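You operate a simulated robot arm through the tools that you are given. There is no shell and no other tool. Be economical: measure what you need, move in short steps, check, and stop when the job is done.

You are at the controls of a simulated robot arm. One attempt, no reset.

JOB
Put one of the weights from the top of the wood-topped bench on top of the white block.

Only the result counts: the job must be done as asked and must still hold three seconds after the hand-in. Knocking over, shifting, dropping, spilling or breaking anything else fails it.

ROBOT AND FRAMES
A 6-joint arm with a two-finger parallel gripper, fixed in place. Base frame: the origin is at the foot of the arm, x ahead of it, y to its left, z up; the work surface is at about z = 0. Readings come in m, degrees, newtons and seconds.
With the tool pointing down near the work surface it reaches from about 0.18 to 0.46 m from the base axis. Its first joint turns from -70.0 to 70.0 degrees. Payload 1.9 kg.
The TCP is the grasp point between the finger pads, 0.023 m short of the fingertips. In the tool frame z runs along the fingers and y along their closing line. Largest opening 0.094 m; finger width 0.038, thickness 0.01; the body of the gripper, 0.054 by 0.096 m, starts 0.039 m behind the TCP.
Orientation is that of the tool frame in the base frame, as [roll, pitch, yaw] about the fixed x, y, z axes, in that order (R = Rz(yaw) Ry(pitch) Rx(roll)). With the fingers straight down and closing along the base's y, the tool's x points along the base's -x, its y along +y and its z along -z.

CONTROLS
- The arm moves only by the tool play_rows. Its arguments are lists of equal length, an entry for each row: "linear": the shift along the tool's x, y, z in m, a list of three; "turn": the turn, a rotation vector about the tool's x, y, z in rad, a list of three. In form: {"linear": [[dx, dy, dz], ...], "turn": [[wx, wy, wz], ...]}. A call has 1 to 10 rows; each row shifts and turns the commanded pose from where the row before left it, along the tool's axes as they then stand. "fingers" is the finger opening in m, from 0 to 0.094, set as the call begins (left out, the last holds). Each row takes 0.2 s and may step no farther than 0.05 m and 8.6 degrees from the row before; otherwise, or with a gripper value out of range, the whole call is refused. Where a pose cannot be reached the arm comes as near as it can. A force on the tool above 40 N (or 10 N above the force at the start of the call, whichever is more), or a blocked arm, ends the call early, and 0.2 s more pass. The fingers move at their own pace (about 0.108 m/s each) and stop on an object; they squeeze with about 33 N. The grip force told is the motor's: it shows also when the fingers shut on nothing. Time passes only in rows, and 0.2 s behind the last, so rows that do not move let the fingers close. The reply holds the time, the measured pose of the TCP, the force on the tool along the base axes, the opening and the grip force, in the units named above and with some noise, and new pictures: "pictures" is both (left out), scene, wrist or none.
- Cameras (640 x 400 px; columns grow to the right, rows downward): "scene" is fixed at [0.0366, 0.2977, 0.4392]; the picture's right is [-0.91, -0.41, 0.00], its down [-0.17, 0.39, -0.91] and it looks along [0.37, -0.83, -0.42] (base axes); focal length 272 px, centre (320, 200). "wrist" rides on the gripper at [-0.039, 0, -0.044] in the tool frame; the picture's right is [0.00, -1.00, 0.00], its down [0.97, 0.00, -0.24] and it looks along [0.24, 0.00, 0.97] (tool axes); focal length 218 px, centre (320, 200).
- probe_pixels(camera, pixels): for up to 12 pixels [column, row] of the newest picture of that camera ("zoom" is the newest enlarged one), the place [x, y, z] in the base frame of the surface seen there, good to about 0.002 m. No time passes.
- zoom(camera, box): a new picture of the part [left, top, right, bottom] of that camera's present view, enlarged. No time passes.
- hand_in(): hands the job in; it is judged then, once.

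Keep the steps short. Do not move on a guess: measure, check each grasp and each placing, and mend mistakes. In all there are 60 turns and 120 pictures (those below and enlarged ones count). Leave the gripper open and the arm clear of the work at the hand-in unless told otherwise, and finish with a single line.

The tools are called after ">>>" as a command line: name --argument value ..., lists and objects as JSON in quotes. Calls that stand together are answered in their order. play_rows: Moves the arm, as the interface text tells. Its arguments: {"type":"object","properties":{"linear":{"type":"array","items":{"type":"array","items":{"type":"number"}}},"turn":{"type":"array","items":{"type":"array","items":{"type":"number"}}},"fingers":{"type":"number"},"pictures":{"type":"string","enum":["both","scene","wrist","none"]}},"required":["linear","turn"]} The other tools are called the same way: probe_pixels (camera, pixels) gives the place of the surface under pixels of a picture; zoom (camera, box) takes an enlarged picture of a part of a camera's view; hand_in () hands the job in.

At the start:

```text
t: 0.0
position: [0.1733, -0.2504, 0.3251]
ee_rot: [-179.9, 0.1, 179.9]
contact_force: [0.1, -0.5, -0.9]
grip_width: 0.0935
finger_force: 0.1
```

scene: 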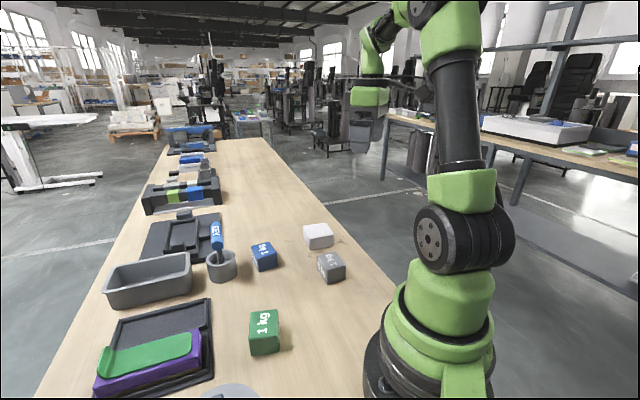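
wrist: 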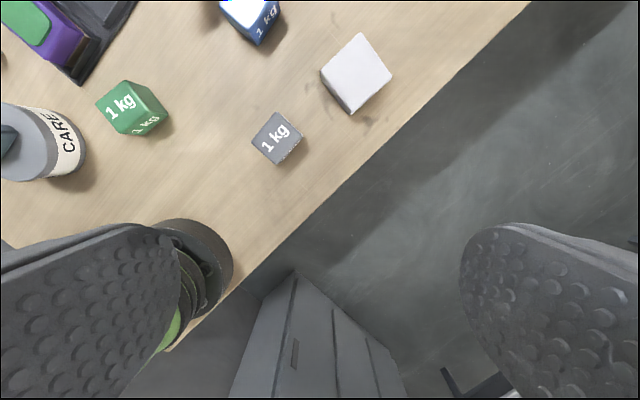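

The 1 kg weights I can see are green, grey and blue, and the white block is near scene (318,236). I'll measure the grey weight and the white block first.

>>> zoom --camera "scene" --box '[220, 200, 380, 300]'

>>> zoom --camera "wrist" --box '[200, 0, 440, 150]'

>>> probe_pixels --camera "wrist" --pixels '[[361, 34], [322, 72], [352, 110], [390, 76], [355, 72], [277, 113], [253, 143], [276, 162], [301, 135], [275, 137], [300, 190], [400, 100]]'

```text
4.00 times, centred on (300, 250) of scene
```

zoom: 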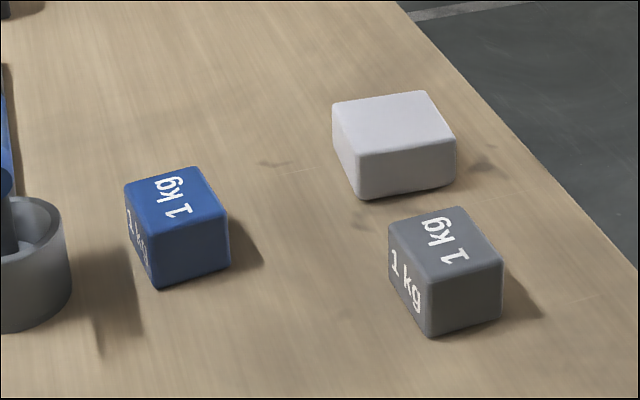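

```text
2.67 times, centred on (320, 75) of wrist
```

zoom: 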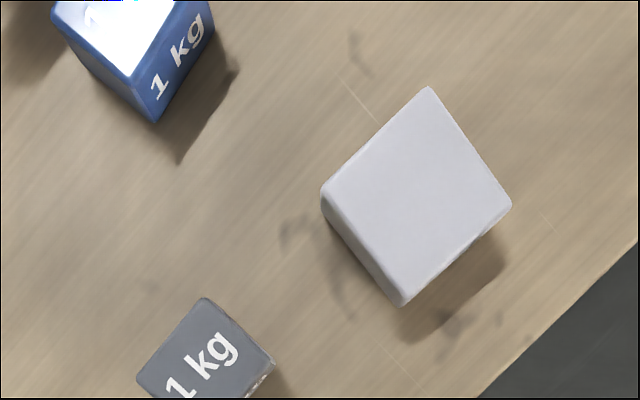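

```text
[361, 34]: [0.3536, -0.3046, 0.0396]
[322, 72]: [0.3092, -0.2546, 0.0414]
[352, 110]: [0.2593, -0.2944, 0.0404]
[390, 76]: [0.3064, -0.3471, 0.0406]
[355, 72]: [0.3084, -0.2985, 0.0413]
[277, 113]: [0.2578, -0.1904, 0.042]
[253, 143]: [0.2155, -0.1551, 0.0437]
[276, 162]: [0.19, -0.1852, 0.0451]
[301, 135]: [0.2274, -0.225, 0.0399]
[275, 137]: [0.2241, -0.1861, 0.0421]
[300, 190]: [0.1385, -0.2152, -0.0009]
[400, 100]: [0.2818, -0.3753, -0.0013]
```

The grey weight has its centre near (0.224, -0.189), its top at 0.042, and its edges at about 45°. The white block's top centre is near (0.307, -0.300, 0.041) and about 0.065 wide. I'll move above the grey weight, turn the tool about -41° in base yaw, then look again.

>>> play_rows --linear '[[-0.0125, 0.0153, 0.026], [-0.0125, 0.0153, 0.026], [-0.0125, 0.0153, 0.026], [-0.0125, 0.0153, 0.026], [0, 0, 0], [0, 0, 0], [0, 0, 0], [0, 0, 0], [0, 0, 0], [0, 0, 0]]' --turn '[[0, 0, 0], [0, 0, 0], [0, 0, 0], [0, 0, 0], [0, 0, 0.143], [0, 0, 0.143], [0, 0, 0.143], [0, 0, 0.143], [0, 0, 0.143], [0, 0, 0]]' --fingers 0.094

```text
t: 2.2
position: [0.2234, -0.1885, 0.2209]
ee_rot: [-179.9, 0.0, 138.8]
contact_force: [-0.1, 0.0, 0.0]
grip_width: 0.0942
finger_force: 0.0
```

scene: 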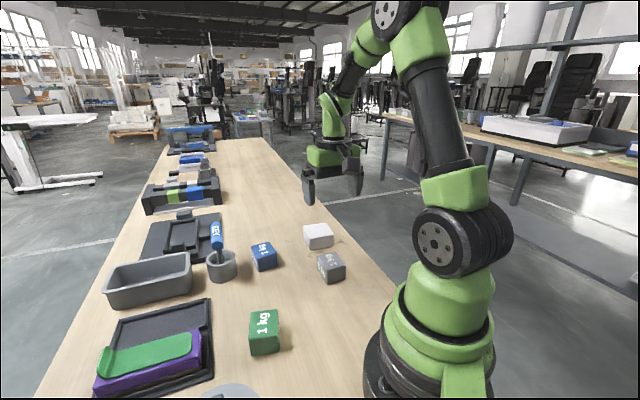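
wrist: 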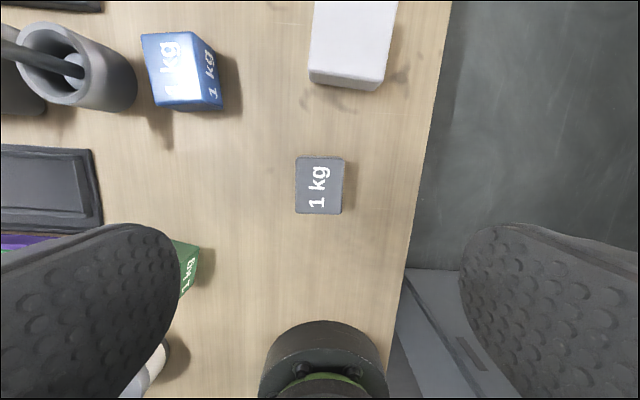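

The grey weight now looks nearly square to the fingers, around (319,185). I'll probe its corners for an accurate centre and angle.

>>> probe_pixels --camera "wrist" --pixels '[[298, 160], [341, 160], [340, 211], [298, 210], [297, 185], [341, 185], [319, 159], [319, 211], [312, 72], [380, 84], [392, 10], [350, 40]]'

>>> zoom --camera "wrist" --box '[256, 145, 384, 225]'

```text
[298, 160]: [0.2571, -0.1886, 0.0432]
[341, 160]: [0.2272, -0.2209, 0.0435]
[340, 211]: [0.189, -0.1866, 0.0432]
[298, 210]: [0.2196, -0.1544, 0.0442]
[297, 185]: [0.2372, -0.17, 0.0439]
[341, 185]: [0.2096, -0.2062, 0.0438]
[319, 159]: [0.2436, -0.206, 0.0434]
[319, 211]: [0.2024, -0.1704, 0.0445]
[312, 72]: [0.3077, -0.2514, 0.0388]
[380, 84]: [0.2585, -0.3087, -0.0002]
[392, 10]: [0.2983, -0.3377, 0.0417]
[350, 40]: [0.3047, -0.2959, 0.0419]
```

```text
5.00 times, centred on (320, 185) of wrist
```

zoom: 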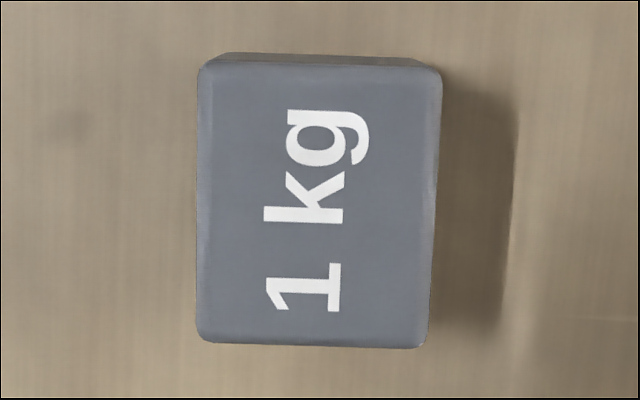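

The grey centre is (0.2232, -0.188), its top is at 0.044 and it is about 0.045 wide along the closing line. The TCP is right over it. I'll turn it 1.4° more and descend to z of about 0.028.

>>> play_rows --linear '[[0, 0, 0.035], [0, 0, 0.035], [0, 0, 0.035], [0, 0, 0.03], [0, 0, 0.025], [0, 0, 0.018], [0, 0, 0.015], [0, 0, 0]]' --turn '[[0, 0, 0.025], [0, 0, 0], [0, 0, 0], [0, 0, 0], [0, 0, 0], [0, 0, 0], [0, 0, 0], [0, 0, 0]]'

```text
t: 4.0
position: [0.2219, -0.1899, 0.027]
ee_rot: [-179.8, 0.1, 137.5]
contact_force: [-0.8, -0.5, -0.1]
grip_width: 0.0939
finger_force: 0.2
```

scene: 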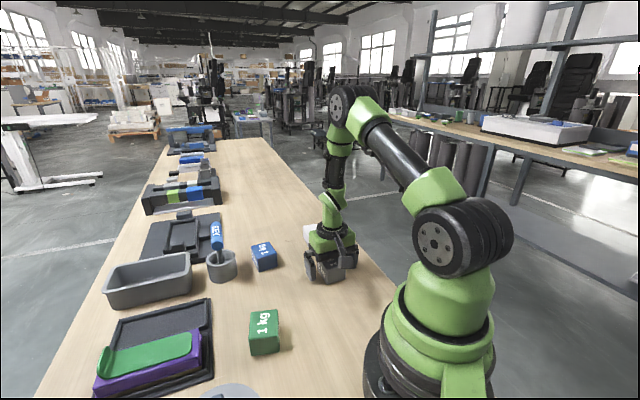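
wrist: 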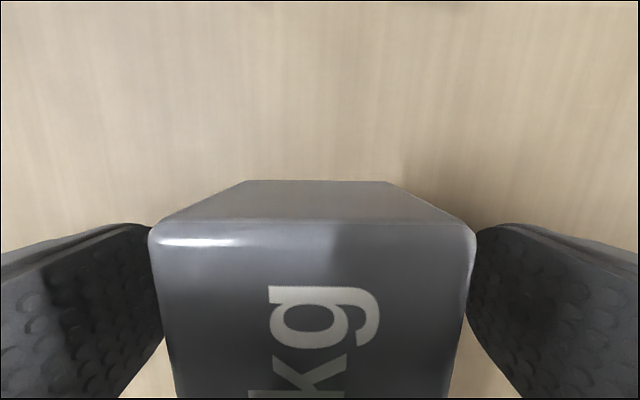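

The weight sits between the pads with space on both sides. I'll close the fingers now.

>>> play_rows --linear '[[0, 0, 0], [0, 0, 0], [0, 0, 0], [0, 0, 0]]' --turn '[[0, 0, 0], [0, 0, 0], [0, 0, 0], [0, 0, 0]]' --fingers 0.03 --pictures "wrist"

```text
t: 5.0
position: [0.2232, -0.1887, 0.0273]
ee_rot: [-179.9, 0.0, 137.4]
contact_force: [1.7, 0.7, 0.6]
grip_width: 0.0498
finger_force: 32.7
```

wrist: 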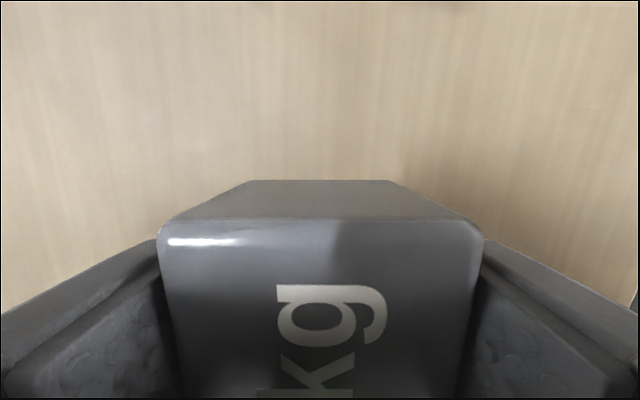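

The grip holds at 0.0498 m and 33 N. I'll lift gently first to test it.

>>> play_rows --linear '[[0, 0, -0.01], [0, 0, -0.02], [0, 0, -0.03], [0, 0, -0.03], [0, 0, 0]]' --turn '[[0, 0, 0], [0, 0, 0], [0, 0, 0], [0, 0, 0], [0, 0, 0]]'

```text
t: 6.2
position: [0.2238, -0.19, 0.1169]
ee_rot: [-180.0, 0.2, 137.5]
contact_force: [0.4, -0.5, -10.3]
grip_width: 0.0499
finger_force: 32.8
```

scene: 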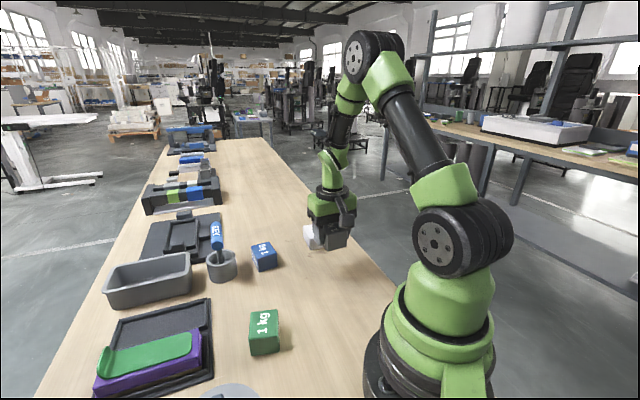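
wrist: 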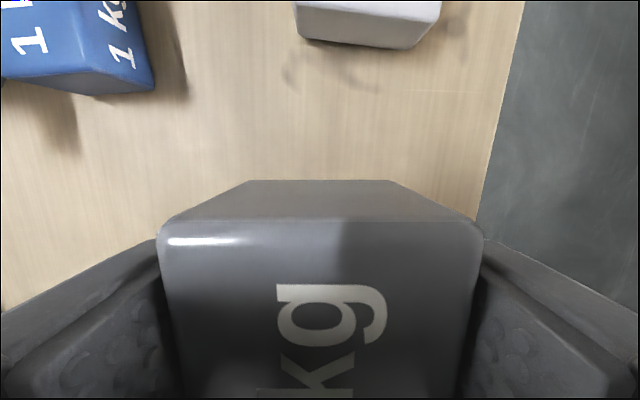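

The weight is lifted, and the force reads 10 N, which fits 1 kg. I'll carry it at this height over the white block's centre (0.307, -0.300).

>>> play_rows --linear '[[-0.02, -0.004, 0], [-0.03, -0.0055, 0], [-0.03, -0.0055, 0], [-0.03, -0.0055, 0], [-0.0266, -0.0049, 0], [0, 0, 0], [0, 0, 0]]' --turn '[[0, 0, 0], [0, 0, 0], [0, 0, 0], [0, 0, 0], [0, 0, 0], [0, 0, 0], [0, 0, 0]]'

>>> zoom --camera "scene" --box '[260, 160, 388, 240]'

```text
t: 7.8
position: [0.3062, -0.3019, 0.1194]
ee_rot: [-179.8, 0.0, 137.5]
contact_force: [-0.2, 0.6, -10.4]
grip_width: 0.0498
finger_force: 33.0
```

scene: 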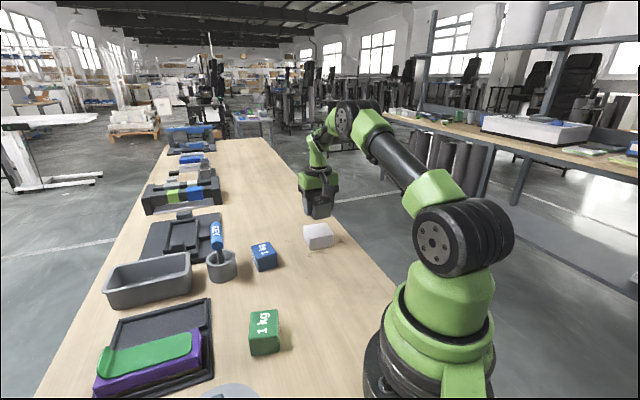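
wrist: 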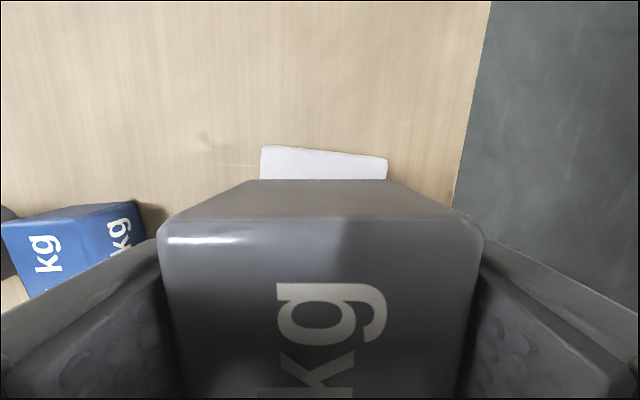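

```text
5.00 times, centred on (324, 200) of scene
```

zoom: 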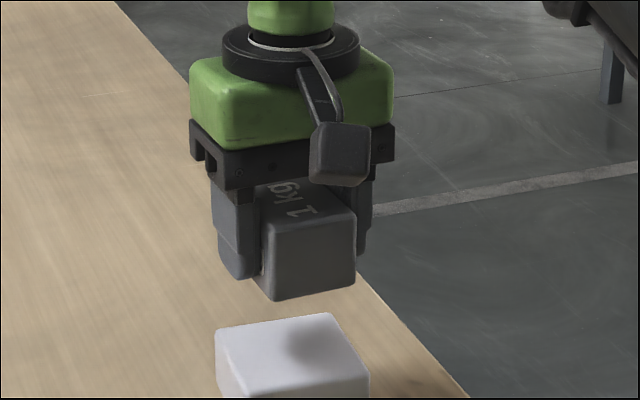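

The weight is above the white block. I'll probe the block's top edges to confirm its centre before I lower.

>>> zoom --camera "scene" --box '[280, 205, 360, 255]'

>>> probe_pixels --camera "scene" --pixels '[[304, 227], [326, 223.5], [333, 234], [310, 238], [318, 231]]'

>>> probe_pixels --camera "wrist" --pixels '[[264, 150], [385, 160], [325, 155]]'

```text
8.00 times, centred on (320, 230) of scene
```

zoom: 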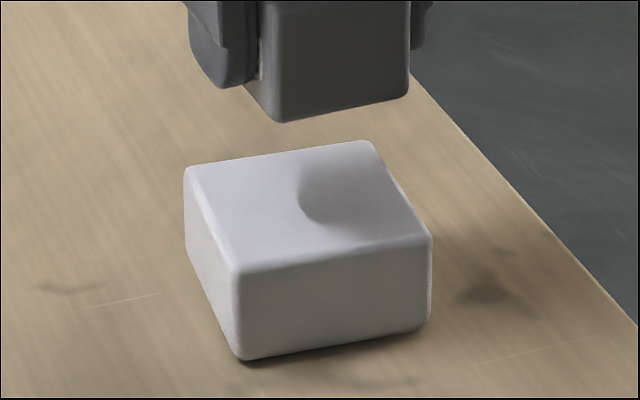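

```text
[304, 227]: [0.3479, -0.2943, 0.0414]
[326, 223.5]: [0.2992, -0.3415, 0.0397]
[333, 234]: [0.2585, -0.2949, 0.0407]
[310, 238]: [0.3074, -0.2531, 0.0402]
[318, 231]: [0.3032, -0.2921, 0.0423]
```

```text
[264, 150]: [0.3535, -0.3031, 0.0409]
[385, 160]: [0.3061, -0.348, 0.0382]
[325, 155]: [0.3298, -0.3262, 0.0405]
```

The block's top centre is (0.3065, -0.2996) at z 0.041, so the TCP is within 2 mm of it. I'll lower most of the way and check the height.

>>> play_rows --linear '[[0, 0, 0.02], [0, 0, 0.015], [0, 0, 0.006], [0, 0, 0], [0, 0, 0]]' --turn '[[0, 0, 0], [0, 0, 0], [0, 0, 0], [0, 0, 0], [0, 0, 0]]' --pictures "none"

>>> zoom --camera "scene" --box '[272, 185, 368, 245]'

```text
t: 9.0
position: [0.3076, -0.2998, 0.0777]
ee_rot: [-179.9, 0.2, 137.5]
contact_force: [0.7, -0.3, -9.6]
grip_width: 0.0498
finger_force: 33.1
```

```text
6.67 times, centred on (320, 215) of scene
```

zoom: 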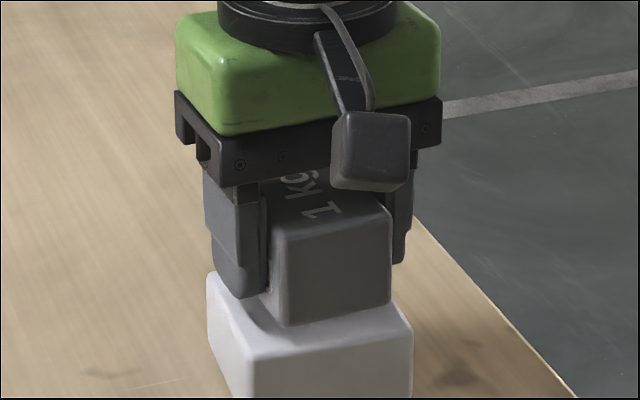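

The TCP is at 0.0777 and contact should come near 0.069. I'll lower in 2 mm steps and watch for the force to unload.

>>> play_rows --linear '[[0, 0, 0.003], [0, 0, 0.002], [0, 0, 0.002], [0, 0, 0]]' --turn '[[0, 0, 0], [0, 0, 0], [0, 0, 0], [0, 0, 0]]' --pictures "none"

```text
t: 10.0
position: [0.3072, -0.3009, 0.0698]
ee_rot: [-179.9, 0.1, 137.5]
contact_force: [-0.3, 0.1, -4.9]
grip_width: 0.05
finger_force: 33.0
```

The force dropped to -4.9 N, so contact has begun. I'll go 1 mm further.

>>> play_rows --linear '[[0, 0, 0.0005], [0, 0, 0.0005], [0, 0, 0]]' --turn '[[0, 0, 0], [0, 0, 0], [0, 0, 0]]' --pictures "none"

>>> zoom --camera "scene" --box '[272, 190, 368, 250]'

```text
t: 10.8
position: [0.3081, -0.2996, 0.0686]
ee_rot: [179.9, 0.3, 137.5]
contact_force: [3.2, 0.7, 11.7]
grip_width: 0.05
finger_force: 33.4
```

```text
6.67 times, centred on (320, 220) of scene
```

zoom: 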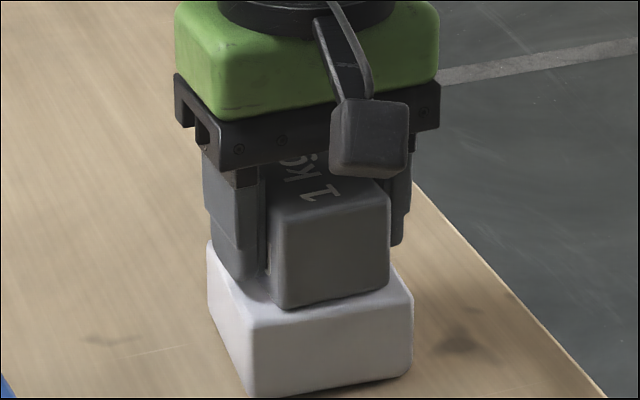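

The weight is seated, with the tool now pressing 12 N. I'll ease back half a millimetre and open the fingers.

>>> play_rows --linear '[[0, 0, -0.0006], [0, 0, 0], [0, 0, 0], [0, 0, 0]]' --turn '[[0, 0, 0], [0, 0, 0], [0, 0, 0], [0, 0, 0]]' --fingers 0.085

```text
t: 11.8
position: [0.3076, -0.2996, 0.0695]
ee_rot: [-179.9, 0.2, 137.5]
contact_force: [-0.1, 0.0, -0.4]
grip_width: 0.085
finger_force: 0.0
```

scene: 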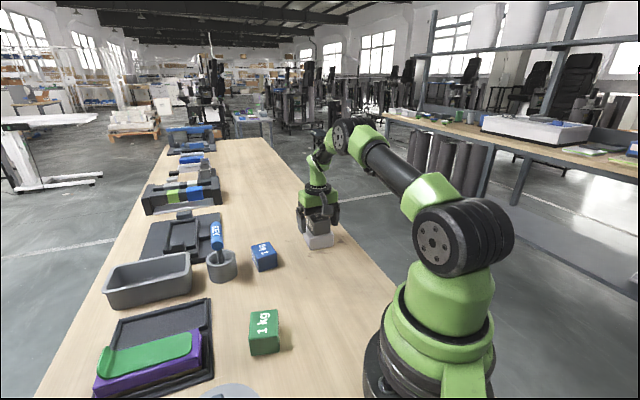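
wrist: 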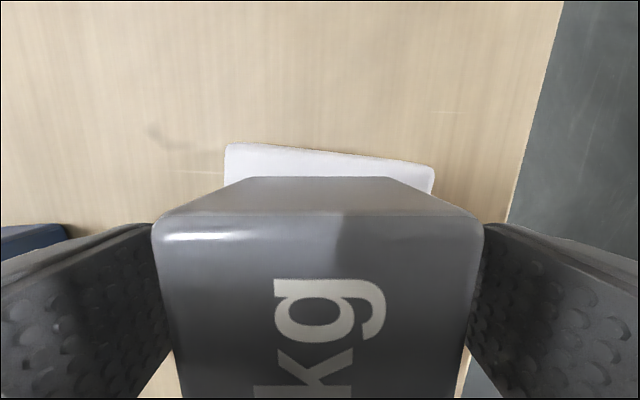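

The weight is released and both fingers are clear of it. I'll raise the arm straight up.

>>> play_rows --linear '[[0, 0, -0.015], [0, 0, -0.03], [0, 0, -0.04], [0, 0, -0.04], [0.03, 0, -0.02], [0.04, 0, 0], [0.04, 0, 0], [0, 0, 0]]' --turn '[[0, 0, 0], [0, 0, 0], [0, 0, 0], [0, 0, 0], [0, 0, 0], [0, 0, 0], [0, 0, 0], [0, 0, 0]]'

>>> zoom --camera "scene" --box '[272, 190, 368, 250]'

```text
t: 13.6
position: [0.2253, -0.2262, 0.215]
ee_rot: [-179.9, 0.1, 137.5]
contact_force: [-0.5, 0.6, 0.0]
grip_width: 0.085
finger_force: 0.1
```

scene: 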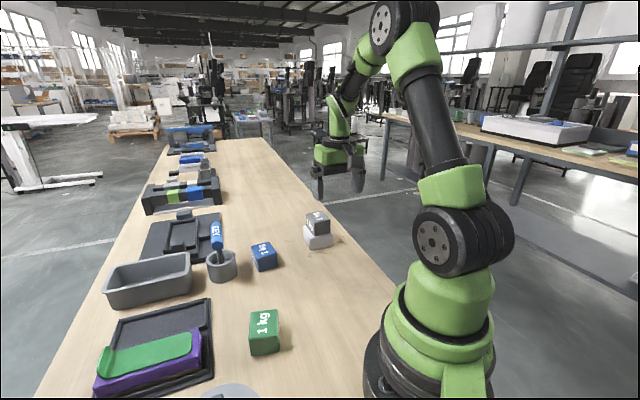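
wrist: 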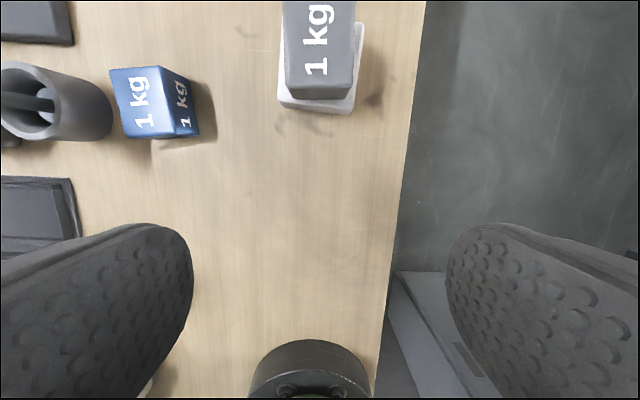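

```text
6.67 times, centred on (320, 220) of scene
```

zoom: 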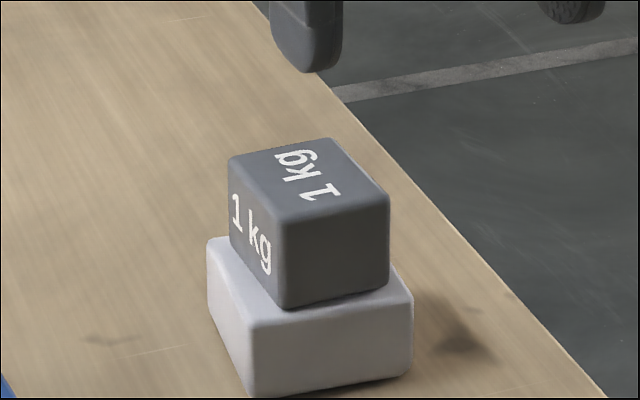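

The grey weight rests flat and centred on the white block. Nothing else has moved, the gripper is open and the arm is clear, so I'll hand in.

>>> hand_in

```text
The job is handed in.
```

The grey 1 kg weight is on top of the white block, the gripper is open and the arm is clear, and the job is handed in.
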